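You operate a simulated robot arm through the tools that you are given. There is no shell and no other tool. Be economical: measure what you need, move in short steps, check, and stop when the job is done.

You run a simulated robot arm. Do the job below in one go: nothing can be reset, and whatever is moved stays where it is left.

## Task
Stand the vial that says "Y7" from the bench at the vial reader beside the seal water bottle. It goes on the side that lies toward x +0.0, y -1.0 (a direction in the base frame), with about 3 cm between them.
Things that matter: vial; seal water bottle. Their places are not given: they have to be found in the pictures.

Only the result counts: the job must be done as asked and must still hold three seconds after the hand-in. Knocking over, shifting, dropping, spilling or breaking anything else fails it. A push-on lid holds only when it is set on centred and level and pressed home; a screw cap is set on level and turned clockwise until tight.

## Robot
A 6-joint arm with a two-finger parallel gripper, fixed in place. Base frame: the origin is at the foot of the arm, x ahead of it, y to its left, z up; the work surface is at about z = 755. Units: mm, degrees, N and s.
With the tool pointing down near the work surface it reaches from about 260 to 680 mm from the base axis. Its first joint turns from -66.0 to 66.0 degrees. Payload 2.9 kg.
The tool frame sits at the grasp point between the pads (the TCP): z along the fingers, y along the line on which they close. The tips reach 30 mm beyond it. The gripper opens to 110 mm. The fingers are 20 mm wide and 10 mm thick; the gripper's body (48 by 112 mm) begins 55 mm behind the TCP.
Orientation is told as [roll, pitch, yaw] about the base's x, y, z axes, in that order, counted from this pose: with the fingers straight down and closing along the base's y, the tool's x points along the base's -x, its y along +y and its z along -z.

## Interface
- The arm moves only by the tool apply_moves. Its argument "motion" is a list of rows, each a list of 3 entries, a list of its own where there are three numbers: the shift along the base's x, y, z in units of 300 mm (1.0 is 300 mm), then the turn, a rotation vector about the base's x, y, z in units of 120 degrees (1.0 is 120 degrees), then the gripper command, from -1 (shut) to 1 (fully open), values between in proportion. In form: [[[x, y, z], [wx, wy, wz], hand], ...]. A call has 1 to 8 rows; each row is the pose to reach, as a shift and turn from the pose commanded when the call began. A call with a number of a shift or a turn outside -1 to 1 is refused whole. Rows are played at 5 a second. More than 50 mm and 8.6 degrees between two rows, or a gripper value outside its range, and nothing of the call is played. A pose out of reach is approached as far as the arm can. The call stops where the force on the tool passes 40 N (or 10 N more than at its start, if that is more) or the arm is blocked; 0.2 s more then pass. Each finger travels about 108 mm/s and halts on what it meets, pressing with about 41 N; the grip force reading is that of the motor and also rises with nothing between the fingers. The clock runs only during rows and for 0.2 s after the last one: add rows that repeat a pose to give the fingers time. It gives the time, the measured TCP pose, the force on the tool (base axes), the opening and the grip force at its end, in the units of the frame above (readings bear some noise), and new pictures: "views" is both (left out), scene, wrist or none.
- Cameras (640 x 400 px; columns grow to the right, rows downward): "scene" is fixed at [86, 452.5, 1368.1]; the picture's right is [-0.58, -0.82, 0.00], its down [-0.59, 0.42, -0.69] and it looks along [0.56, -0.40, -0.73] (base axes); focal length 308 px, centre (320, 200). "wrist" rides on the gripper at [-36, 0, -57] in the tool frame; the picture's right is [0.00, -1.00, 0.00], its down [0.97, 0.00, -0.24] and it looks along [0.24, 0.00, 0.97] (tool axes); focal length 218 px, centre (320, 200).
- probe_pixels(camera, pixels): there is no depth. For up to 12 entries [column, row, z] of the newest picture of that camera ("zoom" is the newest enlarged one), the place [x, y] in the base frame at which the ray of that pixel passes the height z, good to about 2 mm. No time passes.
- inspect(camera, box): a new picture of the part [left, top, right, bottom] of that camera's present view, enlarged. No time passes.
- hand_in(): hands the job in; it is judged then, once.

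Keep the steps short. Do not move on a guess: measure, check each grasp and each placing, and mend mistakes. In all there are 60 turns and 120 pictures (those below and enlarged ones count). Leave the gripper open and the arm clear of the work at the hand-in unless told otherwise, and finish with a single line.

The tools are called after "Call:" as name(argument=value, ...) on one line, values as JSON. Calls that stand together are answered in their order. apply_moves: Moves the arm, as the interface text tells. Its arguments: {"type":"object","properties":{"motion":{"type":"array"},"views":{"type":"string","enum":["both","scene","wrist","none"]}},"required":["motion"]} The other tools are called the same way: probe_pixels (camera, pixels) gives the place at which the rays of pixels pass given heights; inspect (camera, box) takes an enlarged picture of a part of a camera's view; hand_in () hands the job in.

At the start:

```text
time_s: 0.0
eef_pos: [402.2, 33.0, 1036.4]
tool_rot: [0.0, 0.0, -0.1]
force: [-0.4, 0.3, 1.2]
width: 110.0
grip_force: 0.0
```

scene: 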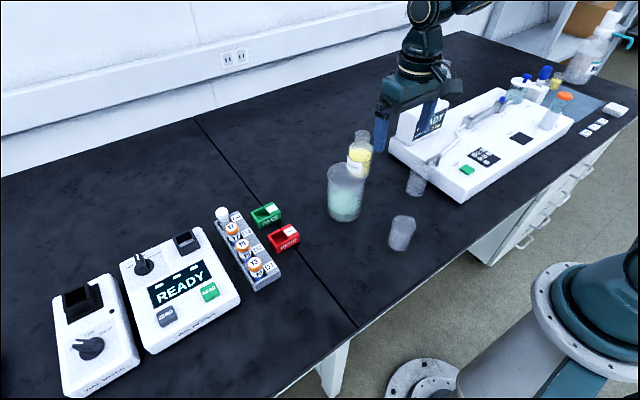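
wrist: 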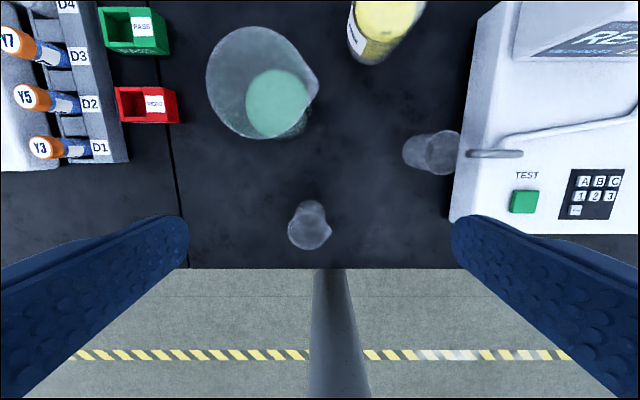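

I see a rack of orange-capped vials left of the beakers, and several bottles. I'll enlarge the rack, and the bottle candidates.

Call:
inspect(camera="scene", box=[190, 190, 310, 300])

Call:
inspect(camera="scene", box=[490, 0, 640, 150])

Call:
inspect(camera="scene", box=[310, 110, 450, 260])

Call:
inspect(camera="wrist", box=[0, 0, 180, 180])

Call:
inspect(camera="wrist", box=[300, 0, 480, 100])

```text
3.64 times, centred on (250, 245) of scene
```

zoom: 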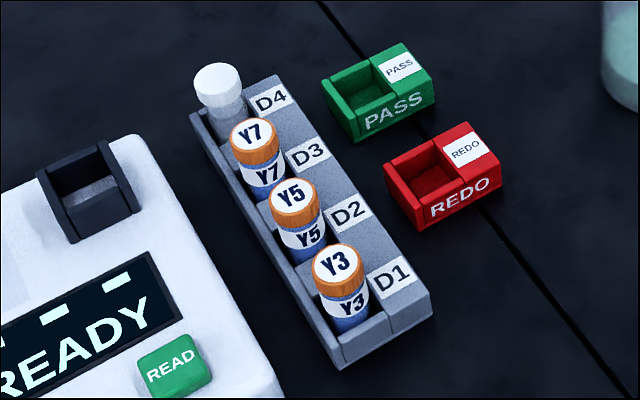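

```text
2.67 times, centred on (565, 75) of scene
```

zoom: 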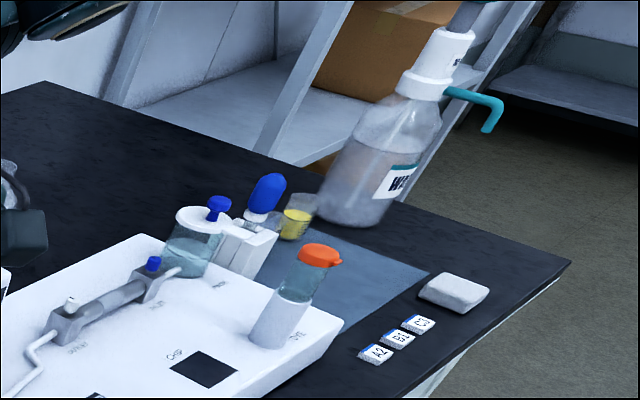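

```text
2.67 times, centred on (380, 185) of scene
```

zoom: 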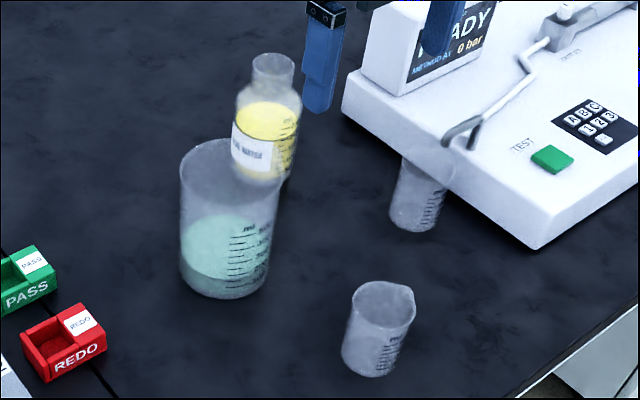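

```text
2.22 times, centred on (90, 90) of wrist
```

zoom: 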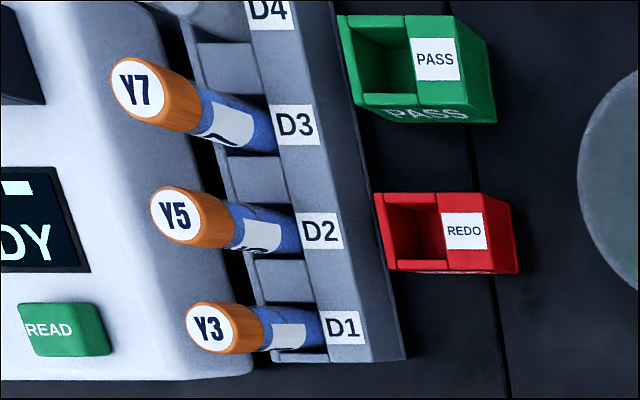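

```text
3.56 times, centred on (390, 50) of wrist
```

zoom: 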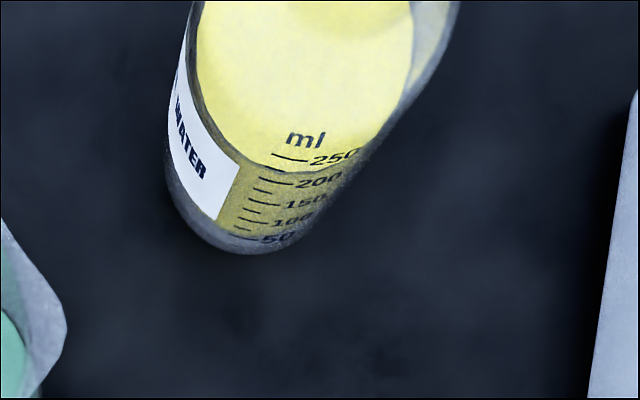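

The seal water bottle is the yellow one (label "...AL WATER"). The Y7 vial stands in D3. Measuring from both cameras at several heights.

Call:
probe_pixels(camera="scene", pixels=[[231.6, 226.6, 795], [231.6, 226.6, 810], [231.6, 226.6, 825], [243, 242.6, 810], [255.3, 261.3, 810], [359, 176, 755], [357, 178, 755], [362, 133, 880], [416, 195, 755], [403, 250, 755], [345, 220, 755]])

Call:
probe_pixels(camera="wrist", pixels=[[10, 41, 795], [10, 41, 810], [10, 41, 825], [28, 97, 810], [41, 147, 810], [368, 63, 755], [348, 40, 755], [412, 15, 755], [62, 60, 775], [453, 215, 815]])

```text
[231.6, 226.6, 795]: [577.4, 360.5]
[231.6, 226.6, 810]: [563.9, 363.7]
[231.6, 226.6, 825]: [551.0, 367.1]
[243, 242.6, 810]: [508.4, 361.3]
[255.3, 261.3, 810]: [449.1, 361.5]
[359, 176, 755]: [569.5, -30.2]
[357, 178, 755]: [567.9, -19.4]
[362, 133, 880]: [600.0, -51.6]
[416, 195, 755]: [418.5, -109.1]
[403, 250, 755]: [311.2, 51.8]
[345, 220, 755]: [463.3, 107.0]
```

```text
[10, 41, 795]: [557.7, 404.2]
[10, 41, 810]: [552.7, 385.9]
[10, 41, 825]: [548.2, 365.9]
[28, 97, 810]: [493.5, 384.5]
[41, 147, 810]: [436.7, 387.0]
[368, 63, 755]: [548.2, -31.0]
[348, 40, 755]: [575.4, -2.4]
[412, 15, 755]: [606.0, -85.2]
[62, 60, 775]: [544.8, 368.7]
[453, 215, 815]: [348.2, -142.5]
```

Cap top of Y7 is near (550, 366, 825). First I look at the bottle and its -y side from above.

Call:
apply_moves(motion=[[[0.13, -0.07, 0], [0, 0, 0], 1], [[0.26, -0.15, 0], [0, 0, 0], 1], [[0.38, -0.22, 0], [0, 0, 0], 1], [[0.5, -0.3, 0], [0, 0, 0], 1], [[0.5, -0.3, 0], [0, 0, 0], 1]])

```text
time_s: 1.2
eef_pos: [552.5, -58.1, 1036.4]
tool_rot: [0.0, 0.1, 0.0]
force: [-0.8, -0.4, 0.1]
width: 110.0
grip_force: 0.0
```

scene: 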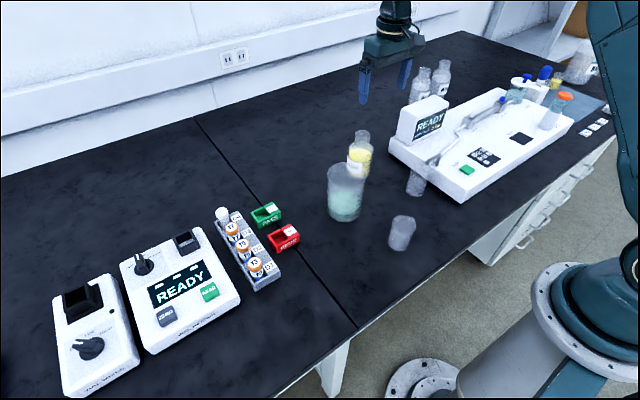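
wrist: 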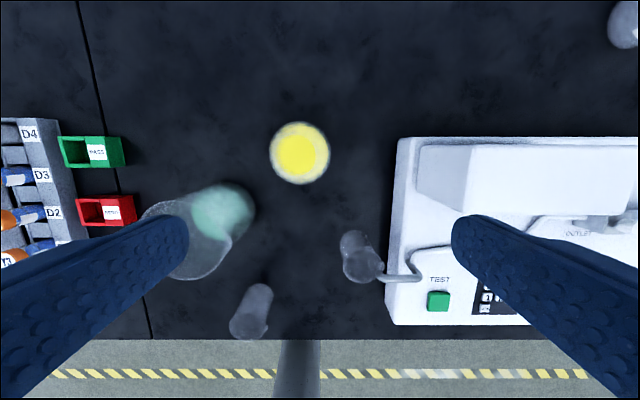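

There are two more bottles behind the machine (scene 420-445, 80). I check their labels and enlarge the yellow one.

Call:
inspect(camera="scene", box=[400, 50, 464, 110])

Call:
inspect(camera="scene", box=[330, 120, 394, 190])

Call:
inspect(camera="wrist", box=[240, 90, 440, 215])

```text
6.67 times, centred on (432, 80) of scene
```

zoom: 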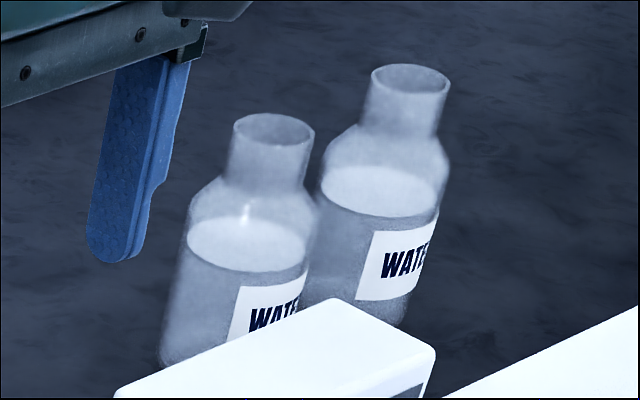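

```text
5.71 times, centred on (362, 155) of scene
```

zoom: 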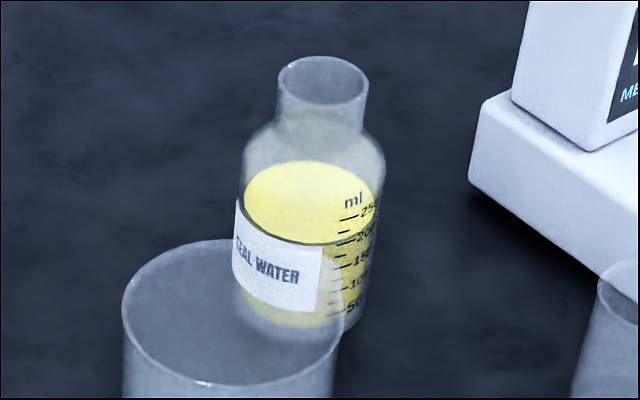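

```text
3.20 times, centred on (340, 152) of wrist
```

zoom: 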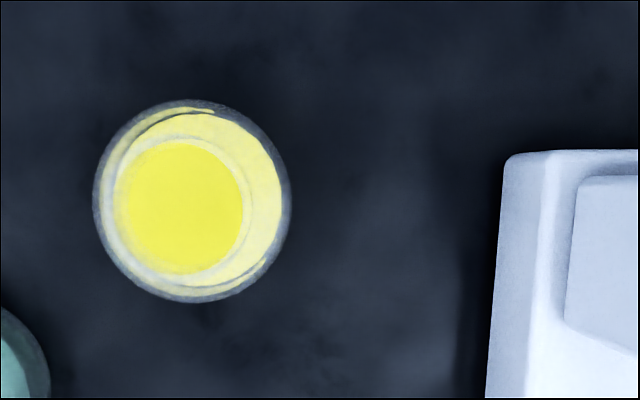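

Call:
probe_pixels(camera="wrist", pixels=[[269.1, 152, 755], [269.1, 152, 840], [330.9, 152, 755], [330.9, 152, 840], [300, 120.5, 840], [300, 184, 840], [300, 152, 840], [300, 152, 755], [395, 150, 755], [395, 150, 800], [296, 156, 895], [386, 300, 755]])

Call:
probe_pixels(camera="scene", pixels=[[348, 160, 800], [373, 160, 800], [362, 131.5, 885], [362, 131.5, 900]])

```text
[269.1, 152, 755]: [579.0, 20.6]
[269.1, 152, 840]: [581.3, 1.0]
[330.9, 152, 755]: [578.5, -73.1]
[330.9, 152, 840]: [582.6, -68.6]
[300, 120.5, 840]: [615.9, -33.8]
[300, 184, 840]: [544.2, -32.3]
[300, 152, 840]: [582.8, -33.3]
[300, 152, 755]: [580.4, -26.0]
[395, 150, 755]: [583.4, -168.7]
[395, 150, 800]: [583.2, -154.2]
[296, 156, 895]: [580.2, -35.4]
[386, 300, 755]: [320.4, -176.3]
```

```text
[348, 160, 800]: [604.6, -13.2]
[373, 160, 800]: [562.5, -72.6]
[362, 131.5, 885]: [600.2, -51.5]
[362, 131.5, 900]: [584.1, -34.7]
```

Bottle: centre ≈ (582, -34), radius ≈ 35; the machine's edge is at y ≈ -168, so there's room. Now to the rack to look down at Y7.

Call:
apply_moves(motion=[[[0, 0.16, 0], [0, 0, 0], 1], [[-0.01, 0.32, 0], [0, 0, 0], 1], [[-0.02, 0.48, 0], [0, 0, 0], 1], [[-0.04, 0.64, 0], [0, 0, 0], 1], [[-0.06, 0.8, 0], [0, 0, 0], 1], [[-0.08, 0.96, 0], [0, 0, 0], 1]], views="none")

Call:
apply_moves(motion=[[[0, 0.16, 0], [0, 0, 0], 1], [[0, 0.3, 0], [0, 0, 0], 1], [[0, 0.4, 0], [0, 0, 0], 1], [[0, 0.4, 0], [0, 0, 0], 1]])

```text
time_s: 2.6
eef_pos: [529.2, 231.6, 1035.2]
tool_rot: [-0.1, 0.0, -0.2]
force: [-0.3, -0.7, 1.0]
width: 110.0
grip_force: 0.1
```

```text
time_s: 3.6
eef_pos: [529.2, 353.3, 1035.8]
tool_rot: [0.0, -0.1, 0.0]
force: [0.5, 0.4, -0.3]
width: 110.5
grip_force: 0.1
```

scene: 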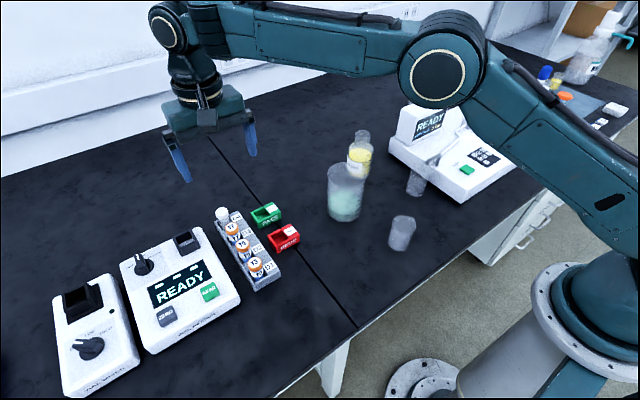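
wrist: 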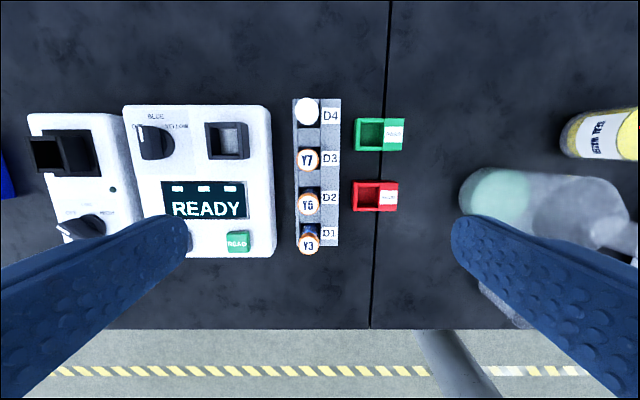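

Call:
inspect(camera="wrist", box=[250, 85, 378, 265])

Call:
probe_pixels(camera="wrist", pixels=[[307.5, 159.5, 825], [307, 111, 825], [308, 204, 825], [309, 244, 825], [272, 150, 800], [293, 160, 785], [340, 160, 785]])

Call:
inspect(camera="scene", box=[205, 200, 285, 260])

```text
2.22 times, centred on (314, 175) of wrist
```

zoom: 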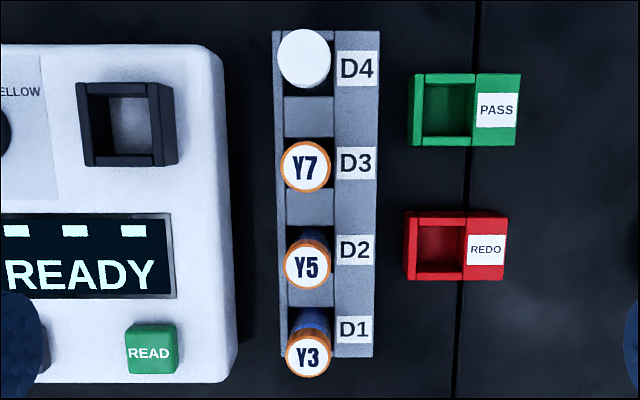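

```text
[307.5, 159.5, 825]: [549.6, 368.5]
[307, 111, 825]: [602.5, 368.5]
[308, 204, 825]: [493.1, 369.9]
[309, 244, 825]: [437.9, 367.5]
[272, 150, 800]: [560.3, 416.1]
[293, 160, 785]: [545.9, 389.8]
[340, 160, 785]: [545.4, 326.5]
```

```text
6.67 times, centred on (245, 230) of scene
```

zoom: 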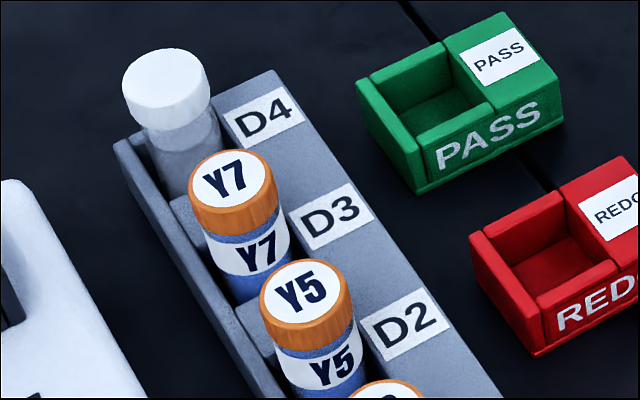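

Call:
probe_pixels(camera="scene", pixels=[[246.5, 232.5, 770], [246.5, 232.5, 780], [246.5, 232.5, 790], [246.5, 232.5, 800], [222.7, 222.2, 785], [222.7, 222.2, 800]])

Call:
probe_pixels(camera="wrist", pixels=[[330.7, 158.3, 770], [330.7, 158.3, 780], [330.7, 158.3, 790], [330.7, 158.3, 800]])

```text
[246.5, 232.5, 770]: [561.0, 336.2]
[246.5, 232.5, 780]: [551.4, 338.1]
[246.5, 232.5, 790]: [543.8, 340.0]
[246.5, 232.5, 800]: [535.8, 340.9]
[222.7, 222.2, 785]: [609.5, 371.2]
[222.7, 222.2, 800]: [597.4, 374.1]
```

```text
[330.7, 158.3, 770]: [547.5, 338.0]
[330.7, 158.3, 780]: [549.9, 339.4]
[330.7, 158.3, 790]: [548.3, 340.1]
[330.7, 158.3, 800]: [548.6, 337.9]
```

Vial Y7: cap top (549.5, 367.5, 825), rack top ≈ 784, neighbours 55 mm away along x. I'll turn the gripper -90° so it closes along x (wrist camera toward -y), narrowing the opening to ~46 mm.

Call:
apply_moves(motion=[[[0, 0, 0], [0, 0, -0.07], 1], [[0, 0, 0], [0, 0, -0.14], 1], [[0, 0, 0], [0, 0, -0.21], 1], [[0, 0, 0], [0, 0, -0.28], 1], [[0, 0, 0], [0, 0, -0.35], 1], [[0, 0, 0], [0, 0, -0.42], 1], [[0, 0, 0], [0, 0, -0.49], 1], [[0, 0, 0], [0, 0, -0.56], 1]], views="none")

Call:
apply_moves(motion=[[[0.03, 0.02, 0], [0, 0, -0.07], 0.5], [[0.068, 0.047, 0], [0, 0, -0.14], 0], [[0.068, 0.047, -0.15], [0, 0, -0.19], -0.17], [[0.068, 0.047, -0.3], [0, 0, -0.19], -0.17], [[0.068, 0.047, -0.43], [0, 0, -0.19], -0.17], [[0.068, 0.047, -0.43], [0, 0, -0.19], -0.17]])

```text
time_s: 5.4
eef_pos: [529.5, 353.5, 1036.8]
tool_rot: [0.0, 0.0, -67.4]
force: [0.7, -0.4, 0.7]
width: 109.8
grip_force: 0.0
```

```text
time_s: 6.8
eef_pos: [565.5, 376.9, 917.1]
tool_rot: [0.0, 0.0, -90.0]
force: [1.3, -0.6, 0.7]
width: 45.8
grip_force: 0.0
out of reach, approached as far as the arm can: row 3, 4, 5
```

scene: 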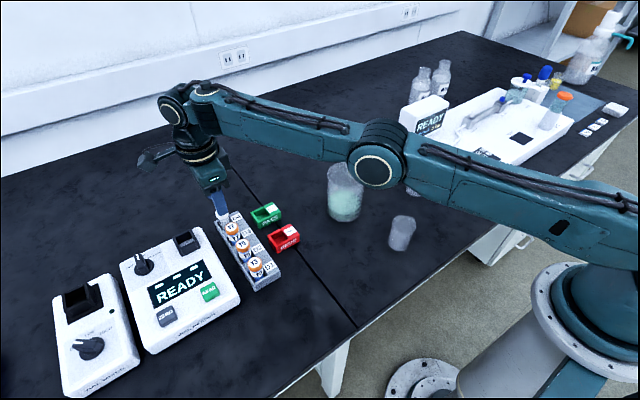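
wrist: 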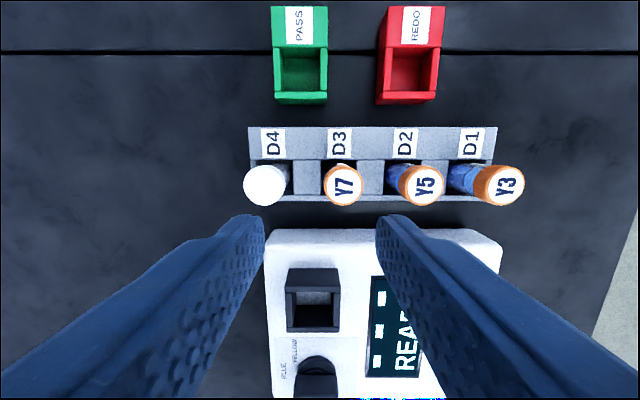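

The arm stopped short and slid to (565, 377, 917). I'll try to correct to above the vial at this height.

Call:
apply_moves(motion=[[[-0.03, -0.02, 0], [0, 0, 0], -0.17], [[-0.053, -0.032, 0], [0, 0, 0], -0.17], [[-0.053, -0.032, 0], [0, 0, 0], -0.17]], views="wrist")

```text
time_s: 7.6
eef_pos: [532.4, 356.5, 909.7]
tool_rot: [0.0, 0.0, -90.0]
force: [0.5, 0.4, 0.1]
width: 45.4
grip_force: 0.2
out of reach, approached as far as the arm can: row 1
```

wrist: 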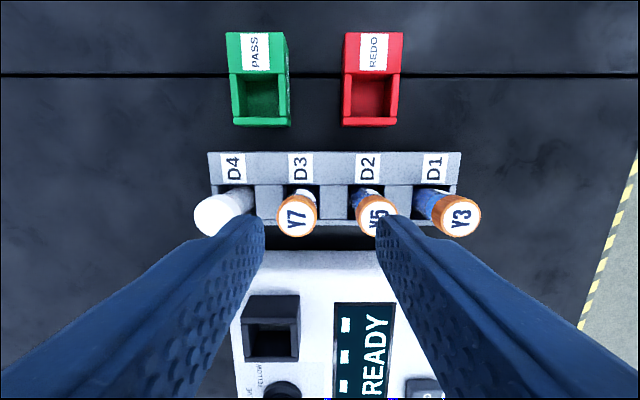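

The vertical-tool reach seems tight at this height. I drop to z ≈ 865 (tips 10 mm above the caps) here, then move out.

Call:
apply_moves(motion=[[[0, 0, -0.14], [0, 0, 0], -0.17], [[0.015, 0.01, -0.14], [0, 0, 0], -0.17], [[0.03, 0.02, -0.14], [0, 0, 0], -0.17], [[0.03, 0.02, -0.14], [0, 0, 0], -0.17]], views="wrist")

```text
time_s: 8.6
eef_pos: [541.9, 363.1, 865.4]
tool_rot: [0.0, 0.0, -90.0]
force: [-1.2, 0.2, 0.3]
width: 45.6
grip_force: 0.0
```

wrist: 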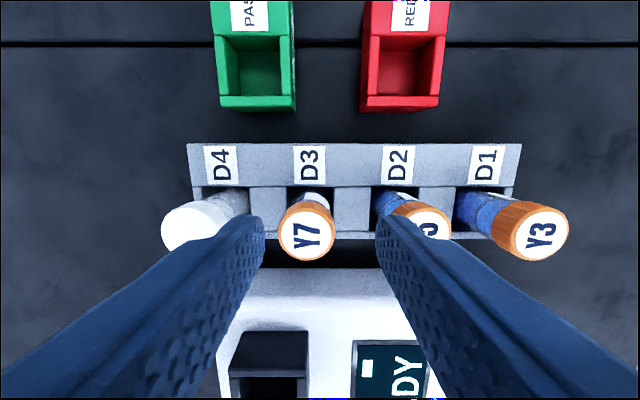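

Reached. Measure the cap again from here, and nudge to be above it.

Call:
probe_pixels(camera="wrist", pixels=[[307, 235, 825], [307, 235, 820], [194, 227, 825], [280, 235, 825], [334, 235, 825]])

Call:
apply_moves(motion=[[[0.025, 0.015, 0], [0, 0, 0], -0.17], [[0.025, 0.015, 0], [0, 0, 0], -0.17]], views="wrist")

```text
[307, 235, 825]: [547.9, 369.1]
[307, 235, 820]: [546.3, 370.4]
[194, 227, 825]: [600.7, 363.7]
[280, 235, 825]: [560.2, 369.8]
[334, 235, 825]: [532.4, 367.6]
```

```text
time_s: 9.2
eef_pos: [548.1, 366.7, 866.3]
tool_rot: [0.0, -0.1, -90.0]
force: [0.3, -0.4, -0.5]
width: 45.6
grip_force: 0.1
```

wrist: 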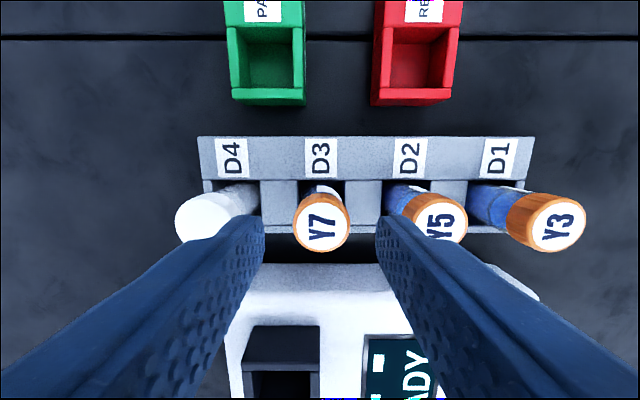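

Centred (cap at column 321). Descending to z ≈ 820.

Call:
apply_moves(motion=[[[0.003, 0.003, -0.05], [0, 0, 0], -0.17], [[0.003, 0.003, -0.1], [0, 0, 0], -0.17], [[0.003, 0.003, -0.155], [0, 0, 0], -0.17], [[0.003, 0.003, -0.155], [0, 0, 0], -0.17]])

```text
time_s: 10.2
eef_pos: [550.1, 368.9, 818.9]
tool_rot: [0.0, 0.1, -90.0]
force: [0.3, 0.1, -0.7]
width: 45.7
grip_force: 0.1
```

scene: 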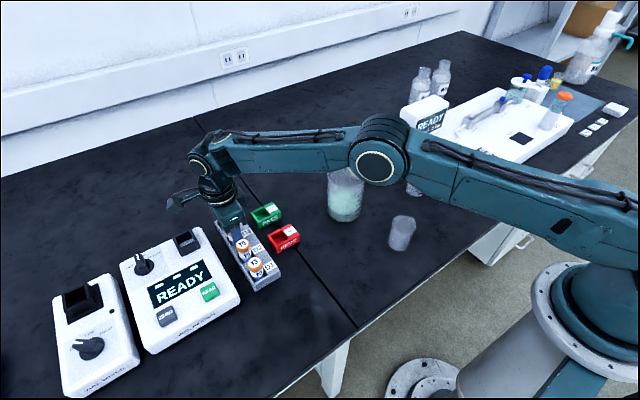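
wrist: 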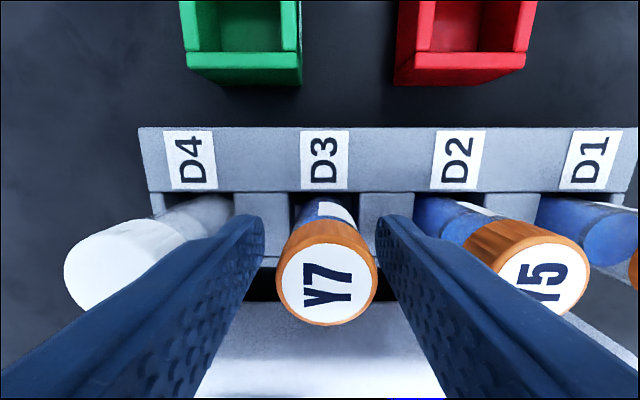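

Fingers straddle Y7 clear of its neighbours. Closing.

Call:
apply_moves(motion=[[[0, 0, 0], [0, 0, 0], -0.4], [[0, 0, 0], [0, 0, 0], -0.6], [[0, 0, 0], [0, 0, 0], -0.75], [[0, 0, 0], [0, 0, 0], -0.75]], views="wrist")

```text
time_s: 11.2
eef_pos: [548.9, 368.4, 818.6]
tool_rot: [0.1, -0.1, -90.0]
force: [-0.5, -0.3, -0.6]
width: 26.0
grip_force: 41.1
```

wrist: 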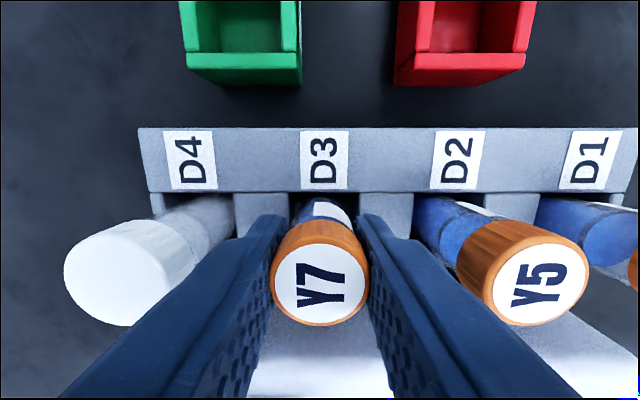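

Gripped at 26 mm. Lifting straight up 48 mm, then inward and up.

Call:
apply_moves(motion=[[[0, 0, 0.08], [0, 0, 0], -0.75], [[0, 0, 0.16], [0, 0, 0], -0.75], [[-0.05, -0.03, 0.22], [0, 0, 0], -0.75], [[-0.12, -0.08, 0.34], [0, 0, 0], -0.75], [[-0.16, -0.14, 0.48], [0, 0, 0], -0.75], [[-0.16, -0.14, 0.48], [0, 0, 0], -0.75]])

```text
time_s: 12.6
eef_pos: [501.8, 325.4, 963.8]
tool_rot: [0.0, 0.0, -90.0]
force: [-0.6, 0.3, -1.7]
width: 26.0
grip_force: 41.0
```

scene: 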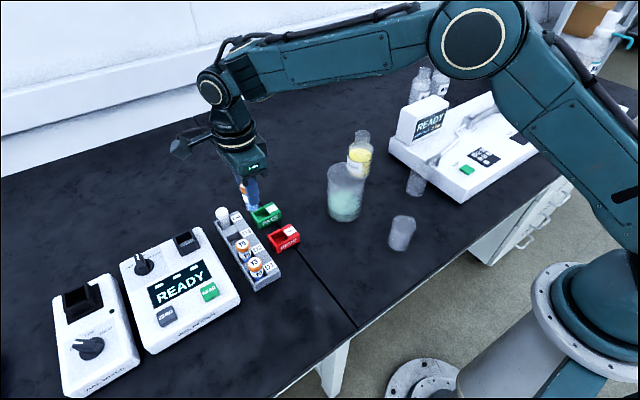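
wrist: 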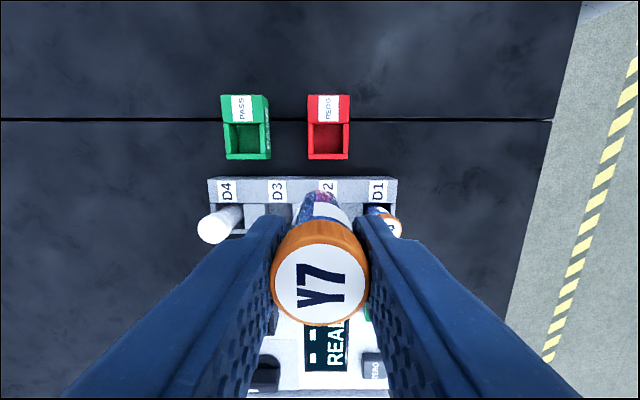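

Vial is out and held. I measure its length in the scene view before travelling.

Call:
inspect(camera="scene", box=[225, 165, 281, 225])

```text
6.67 times, centred on (253, 195) of scene
```

zoom: 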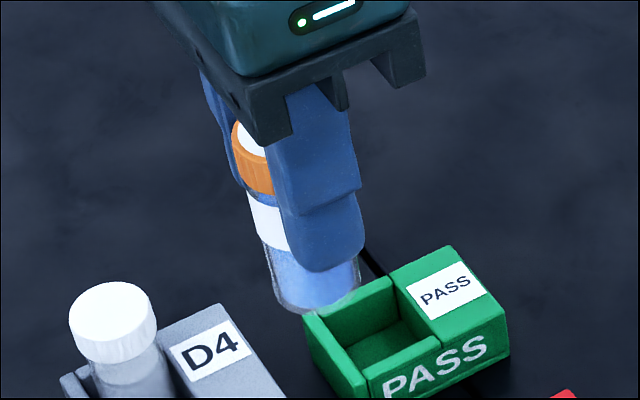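

Call:
probe_pixels(camera="scene", pixels=[[252.7, 210, 890], [252.7, 210, 900], [252.7, 210, 910], [252.7, 210, 920]])

```text
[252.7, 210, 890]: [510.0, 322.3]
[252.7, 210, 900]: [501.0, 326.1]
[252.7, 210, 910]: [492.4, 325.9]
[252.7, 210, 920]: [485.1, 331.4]
```

Bottom is 64 mm below the TCP (vial 70 mm tall), so set-down is at TCP ≈ 819. Raising to ~1040 and traversing to above (582, -112).

Call:
apply_moves(motion=[[[0, -0.05, 0.13], [0, 0, 0], -0.75], [[0, -0.1, 0.26], [0, 0, 0], -0.75], [[0, -0.26, 0.26], [0, 0, 0], -0.75], [[0, -0.42, 0.26], [0, 0, 0], -0.75], [[0.04, -0.57, 0.26], [0, 0, 0], -0.75], [[0.08, -0.72, 0.26], [0, 0, 0], -0.75], [[0.12, -0.86, 0.26], [0, 0, 0], -0.75], [[0.17, -1.0, 0.26], [0, 0, 0], -0.75]], views="none")

Call:
apply_moves(motion=[[[0.04, -0.15, 0], [0, 0, 0], -0.75], [[0.07, -0.3, 0], [0, 0, 0], -0.75], [[0.09, -0.45, 0], [0, 0, 0], -0.75], [[0.09, -0.45, 0], [0, 0, 0], -0.75]])

```text
time_s: 14.4
eef_pos: [550.5, 26.3, 1040.6]
tool_rot: [0.0, -0.1, -89.9]
force: [-0.2, -1.2, -0.4]
width: 25.9
grip_force: 41.0
```

```text
time_s: 15.4
eef_pos: [578.3, -110.4, 1039.8]
tool_rot: [0.0, 0.0, -90.0]
force: [-0.1, -0.3, -0.7]
width: 26.4
grip_force: 40.4
```

scene: 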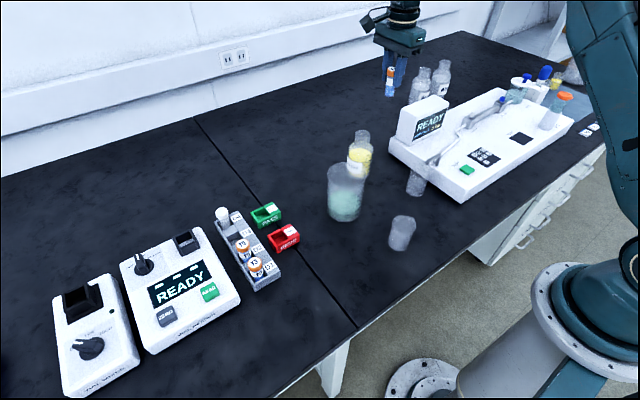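
wrist: 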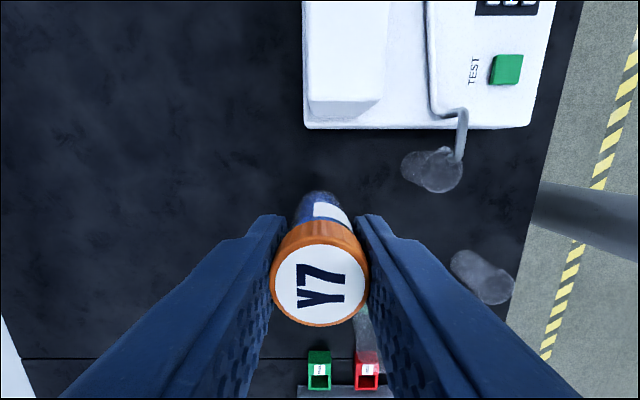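

The dark piece projecting from the gripper at (375, 20) might come near the bottle. Enlarging, and checking the machine's block.

Call:
inspect(camera="scene", box=[350, 0, 450, 100])

Call:
probe_pixels(camera="wrist", pixels=[[345, 115, 820], [345, 115, 860], [308, 100, 860], [380, 100, 860], [304, 128, 755], [310, 128, 800]])

Call:
probe_pixels(camera="scene", pixels=[[362, 22, 1100], [362, 22, 1130], [362, 22, 1160], [362, 22, 1190], [362, 130, 900], [362, 130, 890], [362, 130, 880]])

```text
4.00 times, centred on (400, 50) of scene
```

zoom: 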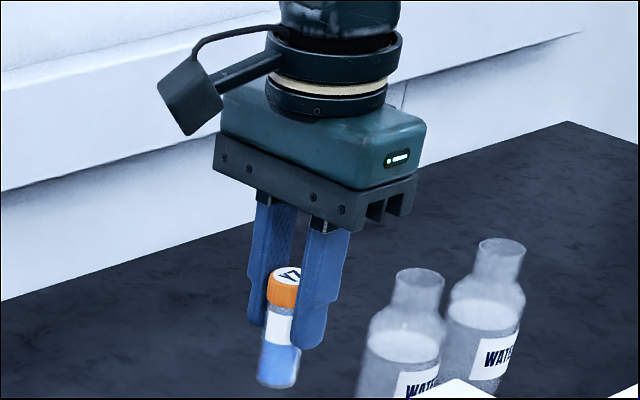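

```text
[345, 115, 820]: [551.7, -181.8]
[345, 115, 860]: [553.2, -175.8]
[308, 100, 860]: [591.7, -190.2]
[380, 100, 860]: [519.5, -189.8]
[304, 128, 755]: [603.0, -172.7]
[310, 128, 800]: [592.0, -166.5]
```

```text
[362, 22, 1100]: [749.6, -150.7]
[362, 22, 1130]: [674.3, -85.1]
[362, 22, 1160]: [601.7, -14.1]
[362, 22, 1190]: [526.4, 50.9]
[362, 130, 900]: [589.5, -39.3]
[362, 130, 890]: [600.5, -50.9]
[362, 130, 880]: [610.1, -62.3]
```

Call:
probe_pixels(camera="scene", pixels=[[367.5, 33.75, 1110], [367.5, 33.75, 1120], [367.5, 33.75, 1130], [367.5, 33.75, 1140], [367.5, 33.75, 1150], [374, 24, 1140], [374, 24, 1150], [374, 24, 1160]])

```text
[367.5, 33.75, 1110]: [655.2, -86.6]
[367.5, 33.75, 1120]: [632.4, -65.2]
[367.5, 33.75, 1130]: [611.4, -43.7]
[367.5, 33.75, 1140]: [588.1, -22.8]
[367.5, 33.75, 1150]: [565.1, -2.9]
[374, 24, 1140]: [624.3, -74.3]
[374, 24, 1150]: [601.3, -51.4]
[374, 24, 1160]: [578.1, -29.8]
```

The box on the tool's +x side hangs ~98 mm above TCP, over the bottle neck; clearance is to be checked visually. I descend partly to TCP ≈ 870 first.

Call:
apply_moves(motion=[[[0.012, -0.005, -0.15], [0, 0, 0], -0.75], [[0.012, -0.005, -0.3], [0, 0, 0], -0.75], [[0.012, -0.005, -0.44], [0, 0, 0], -0.75], [[0.012, -0.005, -0.566], [0, 0, 0], -0.75], [[0.012, -0.005, -0.566], [0, 0, 0], -0.75]])

Call:
inspect(camera="scene", box=[330, 80, 450, 200])

```text
time_s: 16.6
eef_pos: [582.3, -110.2, 872.3]
tool_rot: [0.0, 0.1, -90.0]
force: [0.4, 0.0, -0.4]
width: 26.0
grip_force: 40.6
```

scene: 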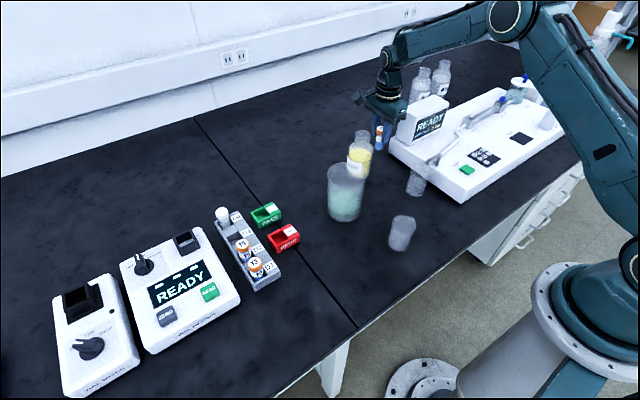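
wrist: 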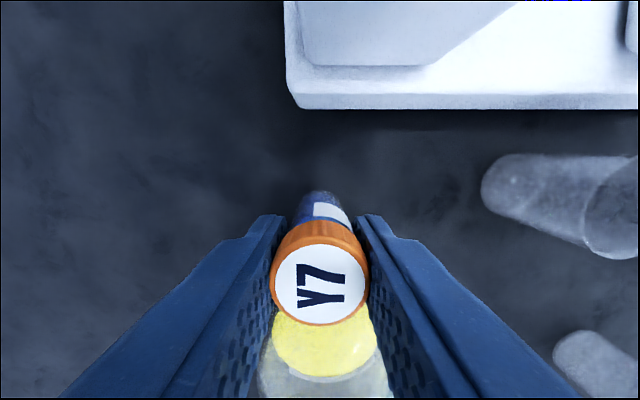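

```text
3.33 times, centred on (390, 140) of scene
```

zoom: 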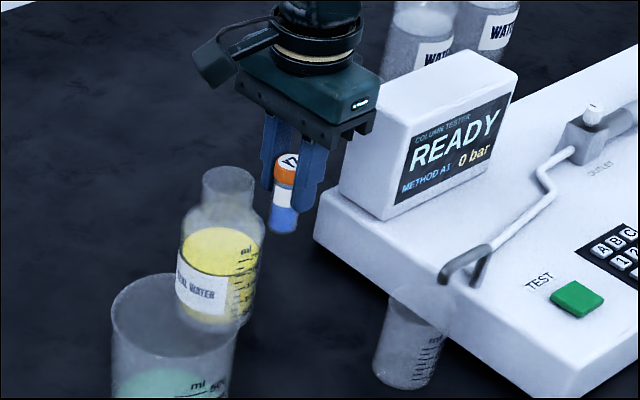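

The box stays well above the bottle rim (about 90 mm now), leaving >30 mm after another 50 mm. Descending to TCP ≈ 826.

Call:
apply_moves(motion=[[[0, -0.002, -0.08], [0, 0, 0], -0.75], [[0, -0.004, -0.153], [0, 0, 0], -0.75], [[0, -0.004, -0.153], [0, 0, 0], -0.75]])

Call:
inspect(camera="scene", box=[330, 80, 450, 200])

```text
time_s: 17.4
eef_pos: [583.4, -110.9, 825.7]
tool_rot: [0.0, 0.0, -90.0]
force: [0.1, -0.4, 0.5]
width: 25.9
grip_force: 41.6
```

scene: 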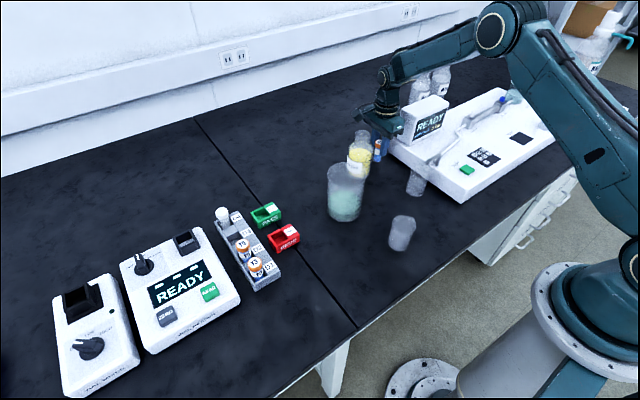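
wrist: 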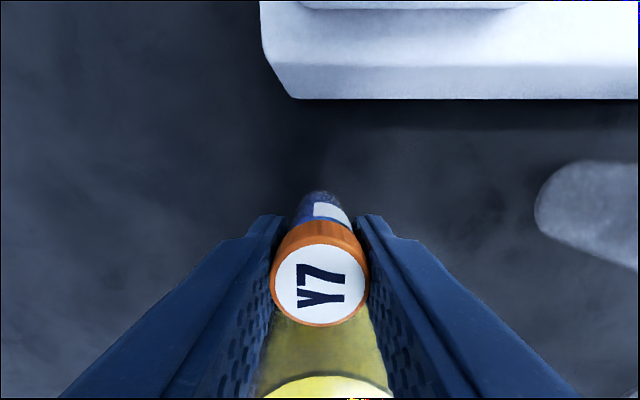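

```text
3.33 times, centred on (390, 140) of scene
```

zoom: 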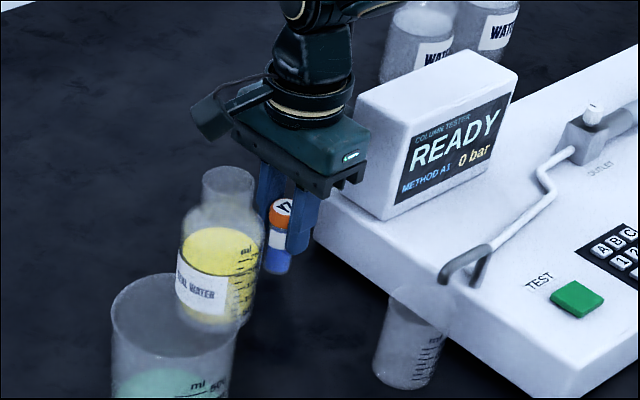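

Still clear. Lowering in 1.5 mm steps toward 818, watching force.

Call:
apply_moves(motion=[[[0, 0, -0.006], [0, 0, 0], -0.75], [[0, 0, -0.012], [0, 0, 0], -0.75], [[0, 0, -0.018], [0, 0, 0], -0.75], [[0, 0, -0.022], [0, 0, 0], -0.75], [[0, 0, -0.022], [0, 0, 0], -0.75]], views="none")

```text
time_s: 18.6
eef_pos: [583.5, -111.4, 818.4]
tool_rot: [0.0, 0.1, -89.9]
force: [-0.2, 0.2, -0.2]
width: 26.0
grip_force: 40.9
```

Call:
apply_moves(motion=[[[0, 0, -0.004], [0, 0, 0], -0.75], [[0, 0, -0.007], [0, 0, 0], -0.75], [[0, 0, -0.007], [0, 0, 0], -0.75]], views="none")

```text
time_s: 19.4
eef_pos: [582.4, -112.3, 816.9]
tool_rot: [0.0, 0.0, -90.0]
force: [-0.1, 0.3, -0.2]
width: 26.0
grip_force: 41.1
```

No contact yet; continuing slowly.

Call:
apply_moves(motion=[[[0, 0, -0.003], [0, 0, 0], -0.75], [[0, 0, -0.003], [0, 0, 0], -0.75]], views="none")

Call:
apply_moves(motion=[[[0, 0, -0.003], [0, 0, 0], -0.75], [[0, 0, -0.003], [0, 0, 0], -0.75]], views="wrist")

Call:
inspect(camera="scene", box=[350, 110, 410, 180])

```text
time_s: 20.0
eef_pos: [583.8, -112.4, 815.8]
tool_rot: [0.0, 0.0, -90.1]
force: [-0.4, -0.8, 0.3]
width: 26.2
grip_force: 41.1
```

```text
time_s: 20.6
eef_pos: [583.9, -111.7, 814.9]
tool_rot: [-0.1, 0.0, -90.1]
force: [-1.5, 0.0, 4.9]
width: 26.1
grip_force: 40.9
```

wrist: 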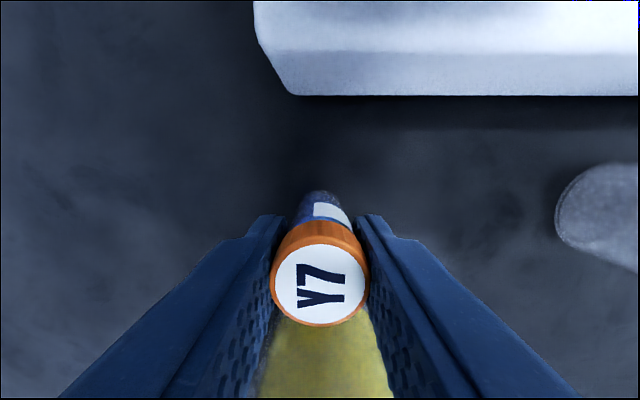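

```text
5.71 times, centred on (380, 145) of scene
```

zoom: 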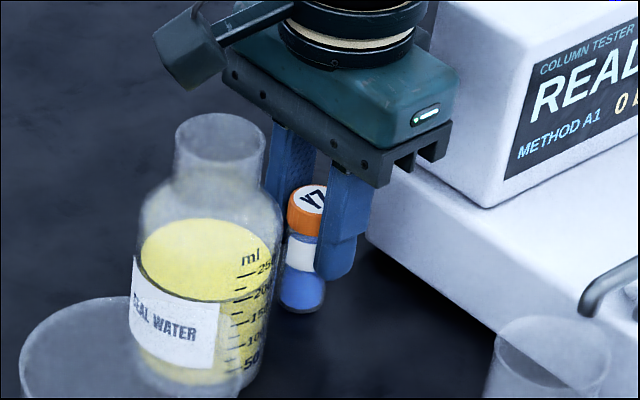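

Contact (≈5 N up) at z 815: the vial is on the bench. Opening to ~46 mm.

Call:
apply_moves(motion=[[[0, 0, 0], [0, 0, 0], -0.5], [[0, 0, 0], [0, 0, 0], -0.35], [[0, 0, 0], [0, 0, 0], -0.17], [[0, 0, 0], [0, 0, 0], -0.17]], views="wrist")

```text
time_s: 21.6
eef_pos: [583.7, -111.5, 813.0]
tool_rot: [0.0, 0.1, -90.0]
force: [0.3, 1.2, 1.2]
width: 45.6
grip_force: 0.1
```

wrist: 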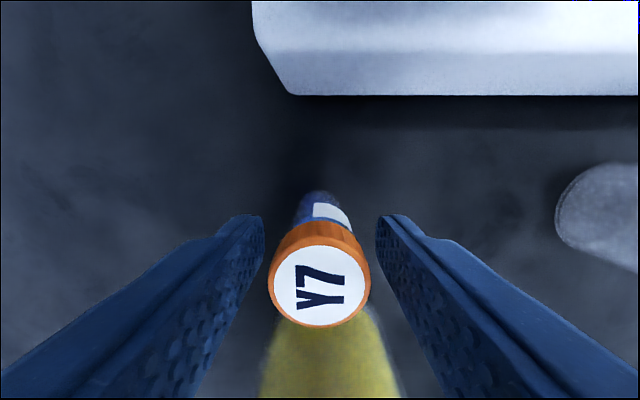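

Vial stands free. Retracting straight up, then back in x for a check.

Call:
apply_moves(motion=[[[0, 0, 0.1], [0, 0, 0], -0.17], [[0, 0, 0.25], [0, 0, 0], -0.17], [[0, 0, 0.4], [0, 0, 0], -0.17], [[0, 0, 0.55], [0, 0, 0], -0.17], [[0, 0, 0.7], [0, 0, 0], 0.2], [[0, 0, 0.8], [0, 0, 0], 1], [[0, 0, 0.8], [0, 0, 0], 1]])

Call:
inspect(camera="scene", box=[340, 110, 410, 190])

```text
time_s: 23.2
eef_pos: [582.7, -111.7, 1055.6]
tool_rot: [0.0, 0.0, -90.0]
force: [1.2, 0.1, -0.6]
width: 110.0
grip_force: 0.2
```

scene: 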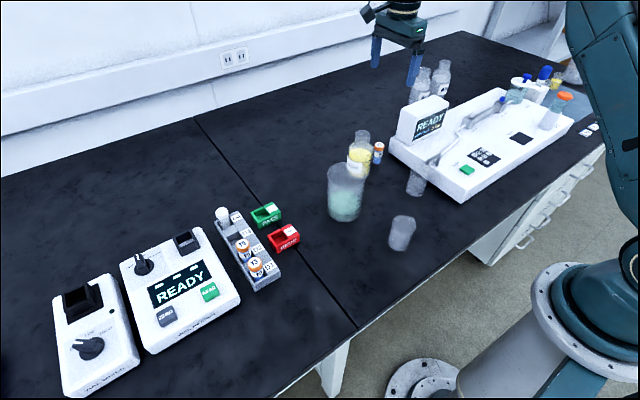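
wrist: 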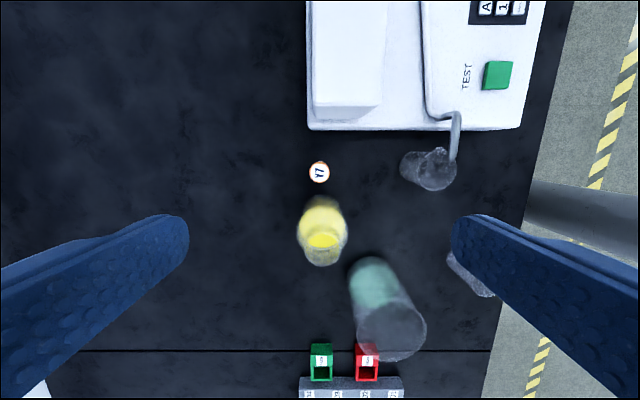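

```text
5.00 times, centred on (375, 150) of scene
```

zoom: 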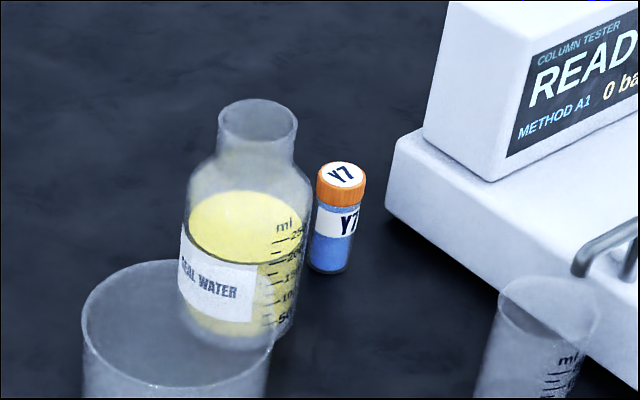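

Vial stands. Checking the gap.

Call:
inspect(camera="wrist", box=[270, 140, 370, 280])

Call:
probe_pixels(camera="wrist", pixels=[[322, 198, 755], [322, 198, 770], [319.5, 172, 820], [319.5, 182.5, 820]])

```text
2.86 times, centred on (320, 210) of wrist
```

zoom: 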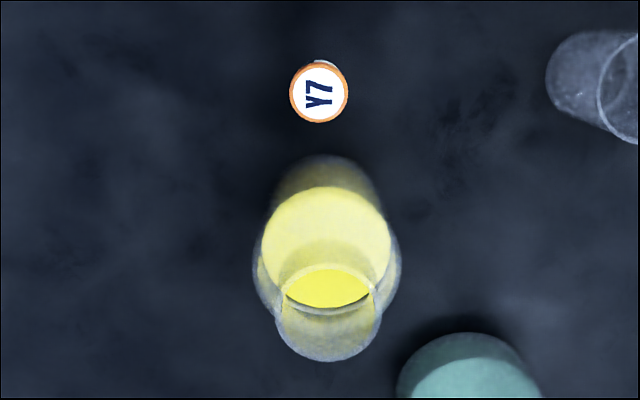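

```text
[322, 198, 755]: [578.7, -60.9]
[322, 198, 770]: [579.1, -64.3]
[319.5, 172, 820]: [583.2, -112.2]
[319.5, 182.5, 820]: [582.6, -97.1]
```

Bottle's -y edge ≈ -67, vial edge ≈ -99: gap ≈ 32 mm, aligned in x to about 3 mm, nothing else disturbed, gripper open and clear. Handing in.

Call:
hand_in()

```text
The job is handed in.
```

Vial Y7 is standing upright on the −y side of the seal water bottle, about 3 cm from it by my measurement (roughly 32 mm), and the job is handed in.
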